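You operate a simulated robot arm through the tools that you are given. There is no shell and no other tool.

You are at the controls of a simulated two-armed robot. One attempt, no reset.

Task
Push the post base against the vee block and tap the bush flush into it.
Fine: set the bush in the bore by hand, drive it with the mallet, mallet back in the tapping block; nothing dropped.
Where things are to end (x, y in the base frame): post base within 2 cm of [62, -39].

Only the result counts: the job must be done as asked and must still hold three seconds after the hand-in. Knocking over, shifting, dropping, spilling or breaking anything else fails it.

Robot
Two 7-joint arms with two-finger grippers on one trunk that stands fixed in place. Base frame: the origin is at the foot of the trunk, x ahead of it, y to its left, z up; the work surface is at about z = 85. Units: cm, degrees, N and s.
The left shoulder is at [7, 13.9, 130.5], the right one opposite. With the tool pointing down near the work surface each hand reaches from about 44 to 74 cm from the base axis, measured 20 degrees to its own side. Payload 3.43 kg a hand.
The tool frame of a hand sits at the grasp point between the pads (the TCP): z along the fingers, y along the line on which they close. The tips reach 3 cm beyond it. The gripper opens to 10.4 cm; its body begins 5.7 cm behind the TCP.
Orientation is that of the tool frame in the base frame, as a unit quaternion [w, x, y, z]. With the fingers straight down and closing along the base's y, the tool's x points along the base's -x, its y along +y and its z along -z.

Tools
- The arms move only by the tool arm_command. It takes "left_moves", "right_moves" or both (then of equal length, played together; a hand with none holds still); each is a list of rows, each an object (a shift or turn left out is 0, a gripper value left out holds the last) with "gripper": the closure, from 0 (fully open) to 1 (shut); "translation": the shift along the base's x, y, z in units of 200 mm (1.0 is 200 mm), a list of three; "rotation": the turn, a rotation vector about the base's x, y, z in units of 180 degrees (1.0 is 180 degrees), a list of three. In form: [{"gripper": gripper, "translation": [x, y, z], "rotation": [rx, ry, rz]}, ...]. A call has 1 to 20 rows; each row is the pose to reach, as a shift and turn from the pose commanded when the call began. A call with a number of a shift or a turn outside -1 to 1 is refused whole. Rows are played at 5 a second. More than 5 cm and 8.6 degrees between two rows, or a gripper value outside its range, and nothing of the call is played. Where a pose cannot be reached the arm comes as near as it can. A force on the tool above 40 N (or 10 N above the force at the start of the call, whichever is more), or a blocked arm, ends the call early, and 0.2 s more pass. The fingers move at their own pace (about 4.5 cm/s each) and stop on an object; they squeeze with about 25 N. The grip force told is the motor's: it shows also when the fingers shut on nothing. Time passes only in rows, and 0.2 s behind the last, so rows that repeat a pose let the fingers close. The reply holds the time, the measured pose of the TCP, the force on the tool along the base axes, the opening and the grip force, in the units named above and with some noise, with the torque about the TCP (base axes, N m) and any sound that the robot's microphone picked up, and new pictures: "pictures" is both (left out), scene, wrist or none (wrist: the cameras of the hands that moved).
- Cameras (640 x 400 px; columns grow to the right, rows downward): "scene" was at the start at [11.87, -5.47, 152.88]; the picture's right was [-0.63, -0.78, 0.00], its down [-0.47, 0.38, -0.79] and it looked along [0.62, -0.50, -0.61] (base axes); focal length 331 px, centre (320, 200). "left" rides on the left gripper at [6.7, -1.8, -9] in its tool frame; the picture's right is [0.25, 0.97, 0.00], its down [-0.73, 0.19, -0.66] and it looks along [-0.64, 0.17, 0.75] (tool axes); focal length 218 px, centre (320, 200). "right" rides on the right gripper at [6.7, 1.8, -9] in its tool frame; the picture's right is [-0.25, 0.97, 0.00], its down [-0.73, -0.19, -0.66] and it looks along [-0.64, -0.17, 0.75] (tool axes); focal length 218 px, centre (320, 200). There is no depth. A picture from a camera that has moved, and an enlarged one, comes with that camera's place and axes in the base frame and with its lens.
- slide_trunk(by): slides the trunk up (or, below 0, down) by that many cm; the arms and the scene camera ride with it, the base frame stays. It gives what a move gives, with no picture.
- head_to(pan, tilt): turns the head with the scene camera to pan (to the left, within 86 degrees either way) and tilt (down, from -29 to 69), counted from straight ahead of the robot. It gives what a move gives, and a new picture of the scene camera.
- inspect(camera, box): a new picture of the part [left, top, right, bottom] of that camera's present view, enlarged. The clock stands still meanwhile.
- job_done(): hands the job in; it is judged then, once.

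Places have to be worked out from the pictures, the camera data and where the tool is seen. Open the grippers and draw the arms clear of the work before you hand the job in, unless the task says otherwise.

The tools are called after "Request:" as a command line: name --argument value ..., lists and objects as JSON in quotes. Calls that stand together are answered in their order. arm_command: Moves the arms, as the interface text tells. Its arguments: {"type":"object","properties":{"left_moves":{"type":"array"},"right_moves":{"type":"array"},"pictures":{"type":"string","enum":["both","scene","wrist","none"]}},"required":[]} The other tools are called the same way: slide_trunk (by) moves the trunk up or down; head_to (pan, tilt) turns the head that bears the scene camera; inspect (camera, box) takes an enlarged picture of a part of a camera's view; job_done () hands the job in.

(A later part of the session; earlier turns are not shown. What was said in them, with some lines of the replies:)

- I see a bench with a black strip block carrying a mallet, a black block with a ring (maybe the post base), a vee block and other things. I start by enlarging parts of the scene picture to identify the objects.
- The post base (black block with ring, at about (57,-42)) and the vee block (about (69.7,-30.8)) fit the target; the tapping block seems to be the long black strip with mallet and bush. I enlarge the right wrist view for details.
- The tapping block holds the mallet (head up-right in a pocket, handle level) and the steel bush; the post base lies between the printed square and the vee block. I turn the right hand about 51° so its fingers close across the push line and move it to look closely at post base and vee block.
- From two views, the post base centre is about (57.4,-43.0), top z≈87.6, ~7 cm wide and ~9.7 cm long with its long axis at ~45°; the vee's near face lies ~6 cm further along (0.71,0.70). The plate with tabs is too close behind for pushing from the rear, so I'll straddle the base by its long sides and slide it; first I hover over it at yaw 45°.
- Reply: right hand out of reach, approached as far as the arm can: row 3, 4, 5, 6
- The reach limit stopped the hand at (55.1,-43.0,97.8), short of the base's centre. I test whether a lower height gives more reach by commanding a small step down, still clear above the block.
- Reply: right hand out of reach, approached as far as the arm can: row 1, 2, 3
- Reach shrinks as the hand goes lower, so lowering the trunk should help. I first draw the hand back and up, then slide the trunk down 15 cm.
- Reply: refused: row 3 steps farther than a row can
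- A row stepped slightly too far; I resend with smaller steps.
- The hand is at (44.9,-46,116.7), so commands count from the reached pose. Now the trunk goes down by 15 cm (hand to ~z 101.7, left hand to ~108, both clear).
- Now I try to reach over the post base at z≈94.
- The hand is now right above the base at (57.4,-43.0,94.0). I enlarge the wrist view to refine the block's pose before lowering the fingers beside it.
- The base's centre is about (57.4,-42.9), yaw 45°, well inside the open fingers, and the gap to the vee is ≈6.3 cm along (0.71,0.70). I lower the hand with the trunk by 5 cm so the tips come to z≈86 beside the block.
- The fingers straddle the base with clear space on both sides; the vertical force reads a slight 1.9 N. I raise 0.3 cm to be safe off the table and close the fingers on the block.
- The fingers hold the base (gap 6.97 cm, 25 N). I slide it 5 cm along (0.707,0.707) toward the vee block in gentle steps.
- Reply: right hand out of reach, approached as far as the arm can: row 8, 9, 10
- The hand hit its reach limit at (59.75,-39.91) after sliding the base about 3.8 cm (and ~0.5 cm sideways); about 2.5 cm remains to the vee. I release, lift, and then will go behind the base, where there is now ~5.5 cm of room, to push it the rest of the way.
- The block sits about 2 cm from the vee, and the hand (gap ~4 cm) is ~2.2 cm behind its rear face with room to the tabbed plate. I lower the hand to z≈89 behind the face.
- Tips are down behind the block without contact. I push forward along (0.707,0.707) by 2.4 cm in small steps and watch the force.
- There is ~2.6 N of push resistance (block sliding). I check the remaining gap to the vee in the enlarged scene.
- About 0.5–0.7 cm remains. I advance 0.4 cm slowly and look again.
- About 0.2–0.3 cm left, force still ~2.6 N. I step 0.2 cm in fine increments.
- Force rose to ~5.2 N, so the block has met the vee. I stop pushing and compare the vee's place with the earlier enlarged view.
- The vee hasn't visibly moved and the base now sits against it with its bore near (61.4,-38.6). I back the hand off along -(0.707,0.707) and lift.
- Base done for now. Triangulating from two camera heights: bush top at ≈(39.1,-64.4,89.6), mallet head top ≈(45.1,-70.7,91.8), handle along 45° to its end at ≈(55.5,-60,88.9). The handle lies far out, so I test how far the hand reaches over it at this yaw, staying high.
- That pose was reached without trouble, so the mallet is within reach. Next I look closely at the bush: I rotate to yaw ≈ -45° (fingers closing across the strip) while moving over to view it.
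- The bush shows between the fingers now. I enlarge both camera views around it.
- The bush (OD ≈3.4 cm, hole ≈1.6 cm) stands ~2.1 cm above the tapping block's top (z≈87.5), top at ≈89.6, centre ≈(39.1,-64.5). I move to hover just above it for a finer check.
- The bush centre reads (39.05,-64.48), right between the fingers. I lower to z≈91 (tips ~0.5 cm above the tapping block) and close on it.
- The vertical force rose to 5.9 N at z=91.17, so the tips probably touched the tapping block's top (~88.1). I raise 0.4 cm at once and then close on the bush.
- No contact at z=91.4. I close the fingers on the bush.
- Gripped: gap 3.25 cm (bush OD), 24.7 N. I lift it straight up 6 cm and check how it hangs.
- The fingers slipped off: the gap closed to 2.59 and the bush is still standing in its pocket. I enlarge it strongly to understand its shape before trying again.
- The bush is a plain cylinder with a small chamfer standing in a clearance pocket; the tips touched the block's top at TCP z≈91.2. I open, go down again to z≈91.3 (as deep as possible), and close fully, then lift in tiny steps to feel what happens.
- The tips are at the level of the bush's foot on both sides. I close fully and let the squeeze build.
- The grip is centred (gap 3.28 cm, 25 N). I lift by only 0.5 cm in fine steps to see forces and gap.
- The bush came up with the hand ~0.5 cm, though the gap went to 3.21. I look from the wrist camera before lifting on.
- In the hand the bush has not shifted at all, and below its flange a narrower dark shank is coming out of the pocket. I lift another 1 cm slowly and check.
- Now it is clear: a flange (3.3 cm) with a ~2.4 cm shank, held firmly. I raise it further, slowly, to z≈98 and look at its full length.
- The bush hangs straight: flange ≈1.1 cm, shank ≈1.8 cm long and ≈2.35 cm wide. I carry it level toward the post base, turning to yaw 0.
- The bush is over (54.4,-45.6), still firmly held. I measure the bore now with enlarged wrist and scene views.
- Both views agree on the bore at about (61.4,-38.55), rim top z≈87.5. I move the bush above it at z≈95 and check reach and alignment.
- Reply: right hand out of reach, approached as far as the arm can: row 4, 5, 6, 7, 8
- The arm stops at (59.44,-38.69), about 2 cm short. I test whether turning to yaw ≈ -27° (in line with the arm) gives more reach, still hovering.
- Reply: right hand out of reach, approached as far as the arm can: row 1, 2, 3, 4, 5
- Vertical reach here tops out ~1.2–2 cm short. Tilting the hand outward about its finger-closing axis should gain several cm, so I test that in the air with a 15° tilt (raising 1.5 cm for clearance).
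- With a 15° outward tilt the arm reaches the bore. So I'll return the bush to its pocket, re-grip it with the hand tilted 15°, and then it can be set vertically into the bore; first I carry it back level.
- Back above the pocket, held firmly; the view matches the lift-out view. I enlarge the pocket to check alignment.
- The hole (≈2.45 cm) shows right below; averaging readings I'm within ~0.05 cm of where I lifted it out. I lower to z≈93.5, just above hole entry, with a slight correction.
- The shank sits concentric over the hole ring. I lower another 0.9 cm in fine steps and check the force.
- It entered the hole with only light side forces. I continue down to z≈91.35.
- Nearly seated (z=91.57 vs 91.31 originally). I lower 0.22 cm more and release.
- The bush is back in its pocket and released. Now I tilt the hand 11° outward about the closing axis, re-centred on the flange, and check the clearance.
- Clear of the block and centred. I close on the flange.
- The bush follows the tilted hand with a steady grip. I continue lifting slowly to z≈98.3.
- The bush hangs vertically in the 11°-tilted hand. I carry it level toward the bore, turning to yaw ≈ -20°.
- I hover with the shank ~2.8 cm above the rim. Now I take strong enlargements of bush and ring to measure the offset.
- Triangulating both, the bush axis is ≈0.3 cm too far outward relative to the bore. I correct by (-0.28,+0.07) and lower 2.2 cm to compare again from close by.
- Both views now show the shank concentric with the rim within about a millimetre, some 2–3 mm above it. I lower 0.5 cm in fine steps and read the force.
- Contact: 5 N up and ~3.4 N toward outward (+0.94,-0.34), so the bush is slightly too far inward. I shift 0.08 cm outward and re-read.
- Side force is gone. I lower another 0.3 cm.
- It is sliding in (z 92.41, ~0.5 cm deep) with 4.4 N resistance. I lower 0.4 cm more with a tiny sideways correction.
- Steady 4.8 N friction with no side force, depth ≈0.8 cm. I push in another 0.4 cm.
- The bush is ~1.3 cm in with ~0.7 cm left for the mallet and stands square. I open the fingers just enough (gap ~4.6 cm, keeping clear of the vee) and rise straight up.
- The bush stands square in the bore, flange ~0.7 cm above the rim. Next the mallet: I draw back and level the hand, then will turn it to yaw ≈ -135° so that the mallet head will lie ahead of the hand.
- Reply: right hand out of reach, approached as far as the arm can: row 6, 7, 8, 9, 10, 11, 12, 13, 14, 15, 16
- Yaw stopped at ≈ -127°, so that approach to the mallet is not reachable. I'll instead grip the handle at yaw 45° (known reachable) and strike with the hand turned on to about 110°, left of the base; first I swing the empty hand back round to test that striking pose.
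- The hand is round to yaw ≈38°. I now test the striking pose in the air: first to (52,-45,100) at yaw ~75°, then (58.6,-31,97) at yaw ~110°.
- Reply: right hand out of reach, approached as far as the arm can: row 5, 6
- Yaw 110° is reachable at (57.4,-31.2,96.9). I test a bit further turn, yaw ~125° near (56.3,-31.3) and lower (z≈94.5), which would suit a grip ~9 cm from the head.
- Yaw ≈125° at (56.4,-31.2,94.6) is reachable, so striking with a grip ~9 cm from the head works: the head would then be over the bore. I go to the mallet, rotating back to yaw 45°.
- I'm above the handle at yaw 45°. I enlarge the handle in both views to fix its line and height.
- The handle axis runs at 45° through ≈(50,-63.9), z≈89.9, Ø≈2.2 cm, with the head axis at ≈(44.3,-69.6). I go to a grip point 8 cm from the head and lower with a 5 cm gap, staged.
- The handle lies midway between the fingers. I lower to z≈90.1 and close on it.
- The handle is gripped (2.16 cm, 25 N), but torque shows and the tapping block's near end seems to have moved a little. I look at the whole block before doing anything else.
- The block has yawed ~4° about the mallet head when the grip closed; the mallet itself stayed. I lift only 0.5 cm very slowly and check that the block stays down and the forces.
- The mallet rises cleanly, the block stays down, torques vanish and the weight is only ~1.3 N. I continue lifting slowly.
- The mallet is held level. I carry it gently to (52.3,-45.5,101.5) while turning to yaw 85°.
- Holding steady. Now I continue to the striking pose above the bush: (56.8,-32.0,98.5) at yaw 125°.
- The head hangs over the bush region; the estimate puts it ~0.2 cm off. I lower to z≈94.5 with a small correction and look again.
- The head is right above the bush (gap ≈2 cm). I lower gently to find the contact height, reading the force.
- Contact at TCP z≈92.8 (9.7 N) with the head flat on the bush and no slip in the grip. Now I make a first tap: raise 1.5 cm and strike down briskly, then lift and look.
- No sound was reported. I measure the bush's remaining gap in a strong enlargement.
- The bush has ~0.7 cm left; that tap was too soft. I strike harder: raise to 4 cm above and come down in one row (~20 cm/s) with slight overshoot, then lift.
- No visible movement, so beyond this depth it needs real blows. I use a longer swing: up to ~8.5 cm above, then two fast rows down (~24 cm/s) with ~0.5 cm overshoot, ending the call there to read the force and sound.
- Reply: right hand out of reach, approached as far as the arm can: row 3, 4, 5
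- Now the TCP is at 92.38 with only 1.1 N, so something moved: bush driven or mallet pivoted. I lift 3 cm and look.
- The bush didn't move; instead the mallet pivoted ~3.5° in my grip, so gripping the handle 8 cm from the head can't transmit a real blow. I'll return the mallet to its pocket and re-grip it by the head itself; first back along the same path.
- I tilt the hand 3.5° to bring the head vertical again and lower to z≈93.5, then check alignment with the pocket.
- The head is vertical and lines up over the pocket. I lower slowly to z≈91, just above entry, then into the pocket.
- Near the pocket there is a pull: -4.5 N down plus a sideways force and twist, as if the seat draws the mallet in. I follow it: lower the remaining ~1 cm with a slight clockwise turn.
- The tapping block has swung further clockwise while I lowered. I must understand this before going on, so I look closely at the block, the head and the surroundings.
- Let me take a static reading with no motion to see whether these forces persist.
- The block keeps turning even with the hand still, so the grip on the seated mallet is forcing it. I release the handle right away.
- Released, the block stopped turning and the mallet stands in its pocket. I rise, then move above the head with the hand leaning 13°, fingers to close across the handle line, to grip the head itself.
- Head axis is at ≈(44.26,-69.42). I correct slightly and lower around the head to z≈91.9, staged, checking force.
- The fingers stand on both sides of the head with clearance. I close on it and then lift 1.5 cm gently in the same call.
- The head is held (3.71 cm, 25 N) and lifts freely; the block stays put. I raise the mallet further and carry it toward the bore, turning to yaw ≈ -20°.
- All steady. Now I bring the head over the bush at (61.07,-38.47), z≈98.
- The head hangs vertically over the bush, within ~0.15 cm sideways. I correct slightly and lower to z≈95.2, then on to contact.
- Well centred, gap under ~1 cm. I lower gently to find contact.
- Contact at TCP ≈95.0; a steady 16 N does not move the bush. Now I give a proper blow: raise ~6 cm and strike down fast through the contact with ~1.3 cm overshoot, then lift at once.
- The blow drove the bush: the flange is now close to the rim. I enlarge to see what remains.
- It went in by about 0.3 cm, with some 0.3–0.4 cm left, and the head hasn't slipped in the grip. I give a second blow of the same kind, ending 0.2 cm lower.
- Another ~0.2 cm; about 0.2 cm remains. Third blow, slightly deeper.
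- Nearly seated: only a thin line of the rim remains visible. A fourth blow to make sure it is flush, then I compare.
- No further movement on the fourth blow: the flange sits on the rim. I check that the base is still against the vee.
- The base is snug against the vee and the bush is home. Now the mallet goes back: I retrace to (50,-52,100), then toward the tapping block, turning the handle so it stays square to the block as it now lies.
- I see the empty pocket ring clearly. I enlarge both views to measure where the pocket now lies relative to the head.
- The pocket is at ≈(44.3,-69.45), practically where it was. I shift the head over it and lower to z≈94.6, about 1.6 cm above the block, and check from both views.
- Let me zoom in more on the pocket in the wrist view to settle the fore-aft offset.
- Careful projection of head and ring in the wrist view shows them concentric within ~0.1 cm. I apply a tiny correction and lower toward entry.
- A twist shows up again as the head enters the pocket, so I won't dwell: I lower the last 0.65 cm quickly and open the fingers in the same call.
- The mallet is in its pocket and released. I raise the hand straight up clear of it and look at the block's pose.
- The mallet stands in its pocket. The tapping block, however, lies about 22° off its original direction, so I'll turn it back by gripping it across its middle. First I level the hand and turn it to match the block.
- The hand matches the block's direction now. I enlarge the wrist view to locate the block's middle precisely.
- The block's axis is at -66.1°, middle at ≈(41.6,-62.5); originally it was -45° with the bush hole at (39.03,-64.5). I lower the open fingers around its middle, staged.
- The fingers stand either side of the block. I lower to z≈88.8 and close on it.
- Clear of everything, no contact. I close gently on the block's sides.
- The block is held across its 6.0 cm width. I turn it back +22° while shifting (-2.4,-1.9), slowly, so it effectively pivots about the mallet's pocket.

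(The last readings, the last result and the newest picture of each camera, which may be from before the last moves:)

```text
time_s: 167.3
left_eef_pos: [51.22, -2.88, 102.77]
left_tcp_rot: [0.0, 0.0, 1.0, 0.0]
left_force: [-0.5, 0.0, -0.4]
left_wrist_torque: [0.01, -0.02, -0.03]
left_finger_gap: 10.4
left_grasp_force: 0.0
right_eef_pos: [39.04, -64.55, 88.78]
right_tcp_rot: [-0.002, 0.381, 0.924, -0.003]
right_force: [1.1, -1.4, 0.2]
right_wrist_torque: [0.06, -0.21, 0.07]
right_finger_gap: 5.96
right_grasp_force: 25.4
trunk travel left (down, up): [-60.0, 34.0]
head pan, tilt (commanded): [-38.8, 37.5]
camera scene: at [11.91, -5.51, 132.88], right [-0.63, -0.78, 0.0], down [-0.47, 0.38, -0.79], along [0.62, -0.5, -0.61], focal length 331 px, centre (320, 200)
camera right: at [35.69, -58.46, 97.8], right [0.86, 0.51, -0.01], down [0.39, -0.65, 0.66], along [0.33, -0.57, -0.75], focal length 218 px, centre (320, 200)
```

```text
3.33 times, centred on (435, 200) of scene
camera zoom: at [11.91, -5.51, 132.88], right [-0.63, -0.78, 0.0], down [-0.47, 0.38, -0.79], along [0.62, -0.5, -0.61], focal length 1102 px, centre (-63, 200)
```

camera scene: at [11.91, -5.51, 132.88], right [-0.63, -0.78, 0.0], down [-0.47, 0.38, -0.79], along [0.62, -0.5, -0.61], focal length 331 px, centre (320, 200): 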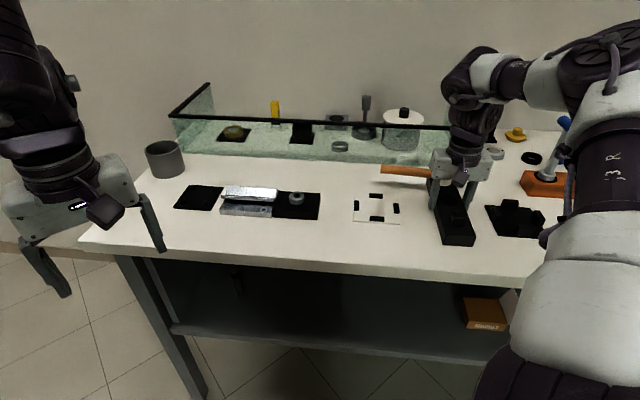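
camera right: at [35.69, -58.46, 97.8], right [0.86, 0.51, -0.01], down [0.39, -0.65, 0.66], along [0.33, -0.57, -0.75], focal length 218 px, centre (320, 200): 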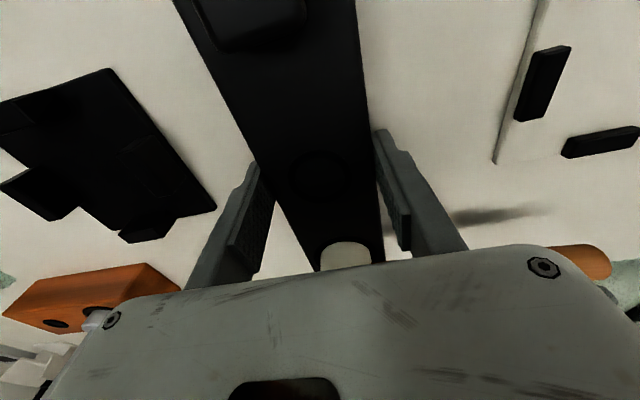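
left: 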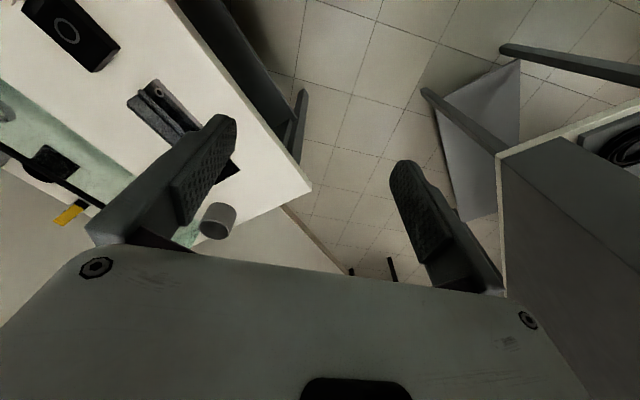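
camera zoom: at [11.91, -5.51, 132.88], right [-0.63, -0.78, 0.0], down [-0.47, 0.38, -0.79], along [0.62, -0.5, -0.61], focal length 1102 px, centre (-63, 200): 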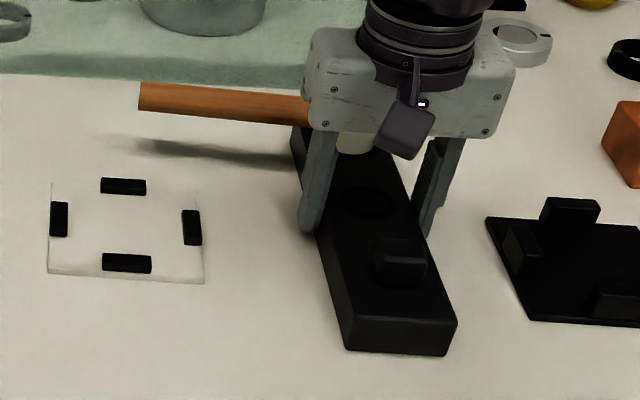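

The block is back in its original direction and place (corners match the first pictures within ~2 px). I release it and rise straight up.

Request:
arm_command --right_moves '[{"gripper": 0.35}, {"gripper": 0.2}, {"gripper": 0.2}, {"translation": [0, 0, 0.06], "gripper": 0.2}, {"translation": [0, 0, 0.2], "gripper": 0.2}, {"translation": [-0.02, 0.02, 0.38], "gripper": 0.2}, {"translation": [-0.08, 0.08, 0.55], "gripper": 0.2}, {"translation": [-0.2, 0.15, 0.7], "gripper": 0.1}, {"translation": [-0.3, 0.2, 0.8], "gripper": 0.0}]'

Request:
inspect --camera "scene" --box '[370, 140, 500, 260]'

Request:
inspect --camera "scene" --box '[370, 150, 470, 210]'

```text
time_s: 169.3
left_eef_pos: [51.17, -2.71, 102.92]
left_tcp_rot: [0.0, 0.0, 1.0, 0.0]
left_force: [0.3, 0.0, -0.1]
left_wrist_torque: [0.01, -0.05, 0.0]
left_finger_gap: 10.38
left_grasp_force: 0.1
right_eef_pos: [32.96, -60.33, 104.81]
right_tcp_rot: [-0.001, 0.38, 0.925, -0.004]
right_force: [0.6, -0.2, -0.3]
right_wrist_torque: [0.01, -0.01, -0.01]
right_finger_gap: 10.39
right_grasp_force: 0.0
trunk travel left (down, up): [-60.0, 34.0]
head pan, tilt (commanded): [-38.8, 37.5]
camera scene: at [11.74, -5.35, 132.9], right [-0.63, -0.78, 0.0], down [-0.47, 0.38, -0.79], along [0.62, -0.5, -0.61], focal length 331 px, centre (320, 200)
camera right: at [29.44, -54.31, 113.92], right [0.86, 0.51, -0.01], down [0.39, -0.65, 0.66], along [0.33, -0.57, -0.75], focal length 218 px, centre (320, 200)
```

scene: 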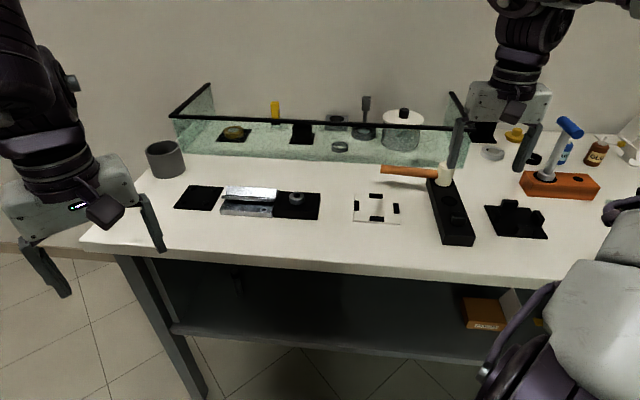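
right: 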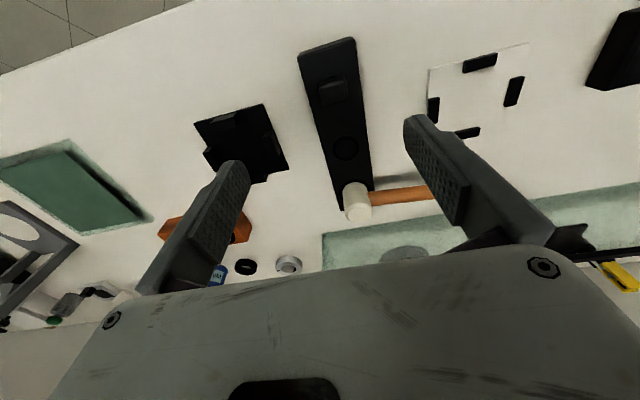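

```text
3.33 times, centred on (435, 200) of scene
camera zoom: at [11.74, -5.35, 132.9], right [-0.63, -0.78, 0.0], down [-0.47, 0.38, -0.79], along [0.62, -0.5, -0.61], focal length 1102 px, centre (-63, 200)
```

zoom: 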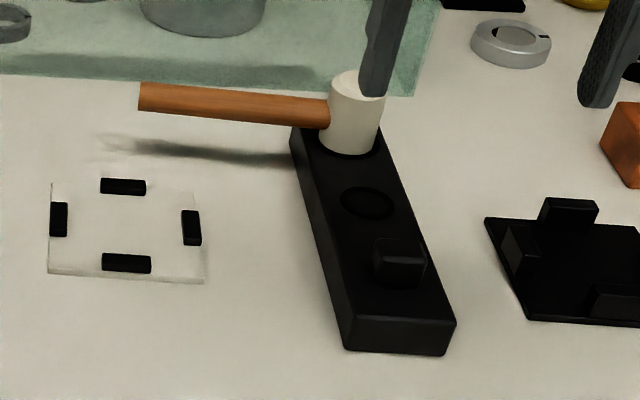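

```text
6.40 times, centred on (420, 180) of scene
camera zoom: at [11.74, -5.35, 132.9], right [-0.63, -0.78, 0.0], down [-0.47, 0.38, -0.79], along [0.62, -0.5, -0.61], focal length 2116 px, centre (-320, 328)
```

zoom: 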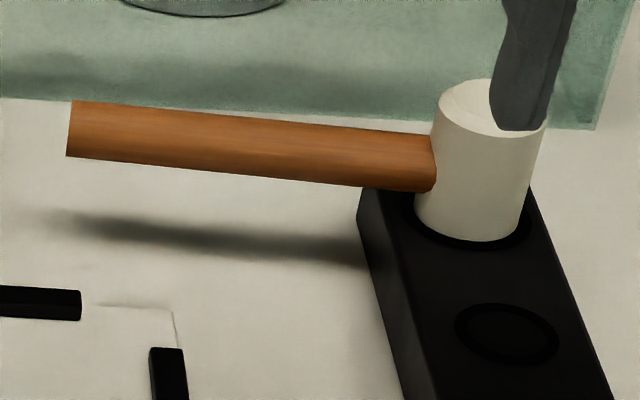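

The mallet stands seated in the tapping block, which is back in place. I withdraw the right hand up and back, then check the post base and bush once more.

Request:
arm_command --right_moves '[{"translation": [-0.02, 0.1, 0.15], "gripper": 0}, {"translation": [-0.03, 0.2, 0.3], "gripper": 0}, {"translation": [-0.05, 0.3, 0.45], "gripper": 0}, {"translation": [-0.06, 0.4, 0.6], "gripper": 0}, {"translation": [-0.06, 0.42, 0.7], "gripper": 0}, {"translation": [-0.06, 0.42, 0.7], "gripper": 0}]'

Request:
inspect --camera "scene" --box '[283, 188, 313, 212]'

Request:
inspect --camera "scene" --box '[200, 170, 340, 240]'

Request:
inspect --camera "scene" --box '[370, 140, 500, 260]'

```text
time_s: 170.7
left_eef_pos: [51.33, -2.8, 102.82]
left_tcp_rot: [0.0, 0.0, 1.0, 0.0]
left_force: [-0.3, -0.1, -0.2]
left_wrist_torque: [-0.02, 0.02, -0.01]
left_finger_gap: 10.41
left_grasp_force: 0.0
right_eef_pos: [31.85, -51.9, 116.95]
right_tcp_rot: [-0.001, 0.381, 0.925, -0.002]
right_force: [0.1, 0.2, -0.3]
right_wrist_torque: [-0.01, 0.0, 0.0]
right_finger_gap: 10.37
right_grasp_force: 0.0
right hand out of reach, approached as far as the arm can: row 5, 6
trunk travel left (down, up): [-60.0, 34.0]
head pan, tilt (commanded): [-38.8, 37.5]
camera scene: at [11.86, -5.47, 132.88], right [-0.63, -0.78, 0.0], down [-0.47, 0.38, -0.79], along [0.62, -0.5, -0.61], focal length 331 px, centre (320, 200)
camera right: at [28.38, -45.96, 125.94], right [0.86, 0.51, -0.01], down [0.39, -0.65, 0.66], along [0.33, -0.57, -0.75], focal length 218 px, centre (320, 200)
```

scene: 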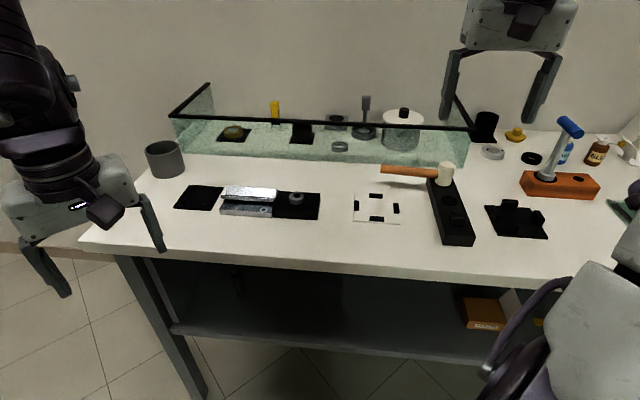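
right: 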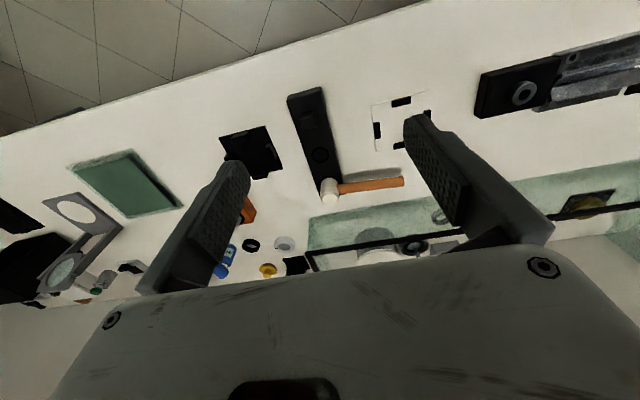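

```text
16.00 times, centred on (298, 200) of scene
camera zoom: at [11.86, -5.47, 132.88], right [-0.63, -0.78, 0.0], down [-0.47, 0.38, -0.79], along [0.62, -0.5, -0.61], focal length 5290 px, centre (672, 200)
```

zoom: 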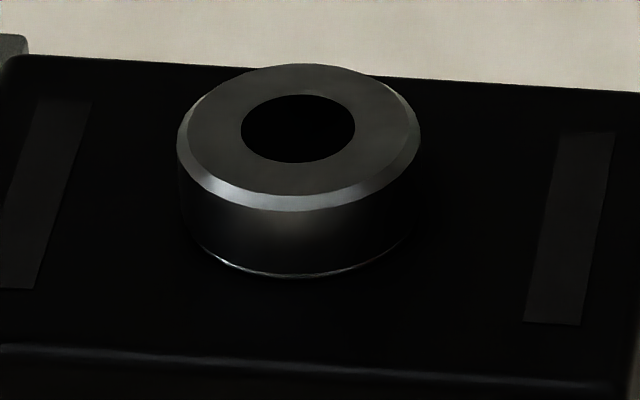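

```text
4.57 times, centred on (270, 205) of scene
camera zoom: at [11.86, -5.47, 132.88], right [-0.63, -0.78, 0.0], down [-0.47, 0.38, -0.79], along [0.62, -0.5, -0.61], focal length 1512 px, centre (549, 177)
```

zoom: 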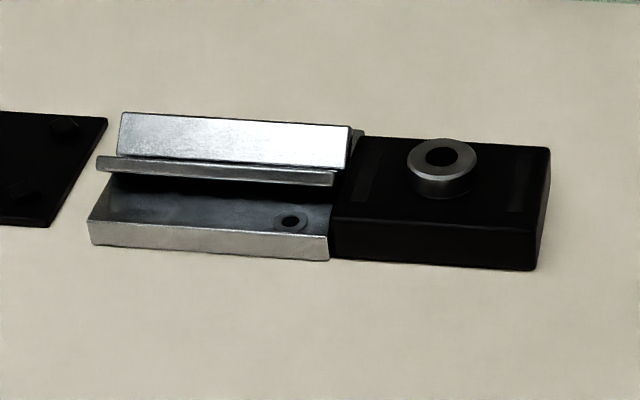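

```text
3.33 times, centred on (435, 200) of scene
camera zoom: at [11.86, -5.47, 132.88], right [-0.63, -0.78, 0.0], down [-0.47, 0.38, -0.79], along [0.62, -0.5, -0.61], focal length 1102 px, centre (-63, 200)
```

zoom: 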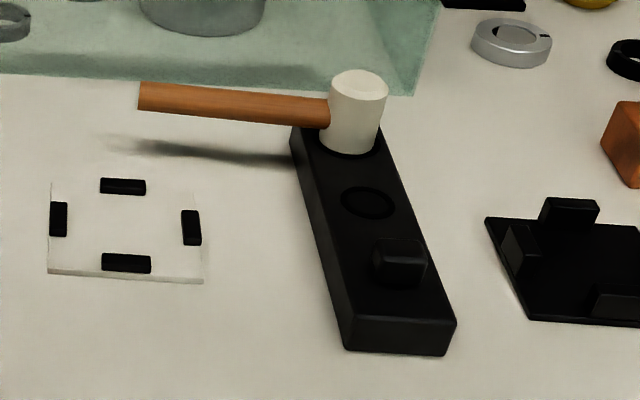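

Everything matches: the base is against the vee with its bore at ≈(61.4,-38.6), the bush flange is down on the rim, and the mallet stands in the tapping block at its original place. Grippers are open and the arms are clear, so I hand the job in.

Request:
job_done

```text
The job is handed in.
```

I've handed the job in. As far as I can see, everything asked is done. One side effect is that the tapping block got turned along the way and had to be put back.

- **Post base:** it sits against the vee block, with its bore at about (61.4, -38.6). That is roughly 0.8 cm from the target. The vee block has not visibly moved.
- **Bush:** I set it in the bore by hand to about 1.3 cm deep, then drove it with the mallet. Three blows took it down, and a fourth moved it no further, so the flange is resting on the rim.
- **Mallet:** it is back in its pocket in the tapping block, standing upright. Its handle points about 5° off its original direction.
- **Tapping block:** it turned by about 22° while the mallet was being gripped in its pocket. I gripped it and turned it back, and in the pictures it is now within about 0.2 cm of where it started.
- **Extra handling:** the bush slipped from the first grip before it left its pocket. I put both the bush and the mallet back once to change the grip. Nothing was dropped.

Both grippers are open and the arms are clear of the work.
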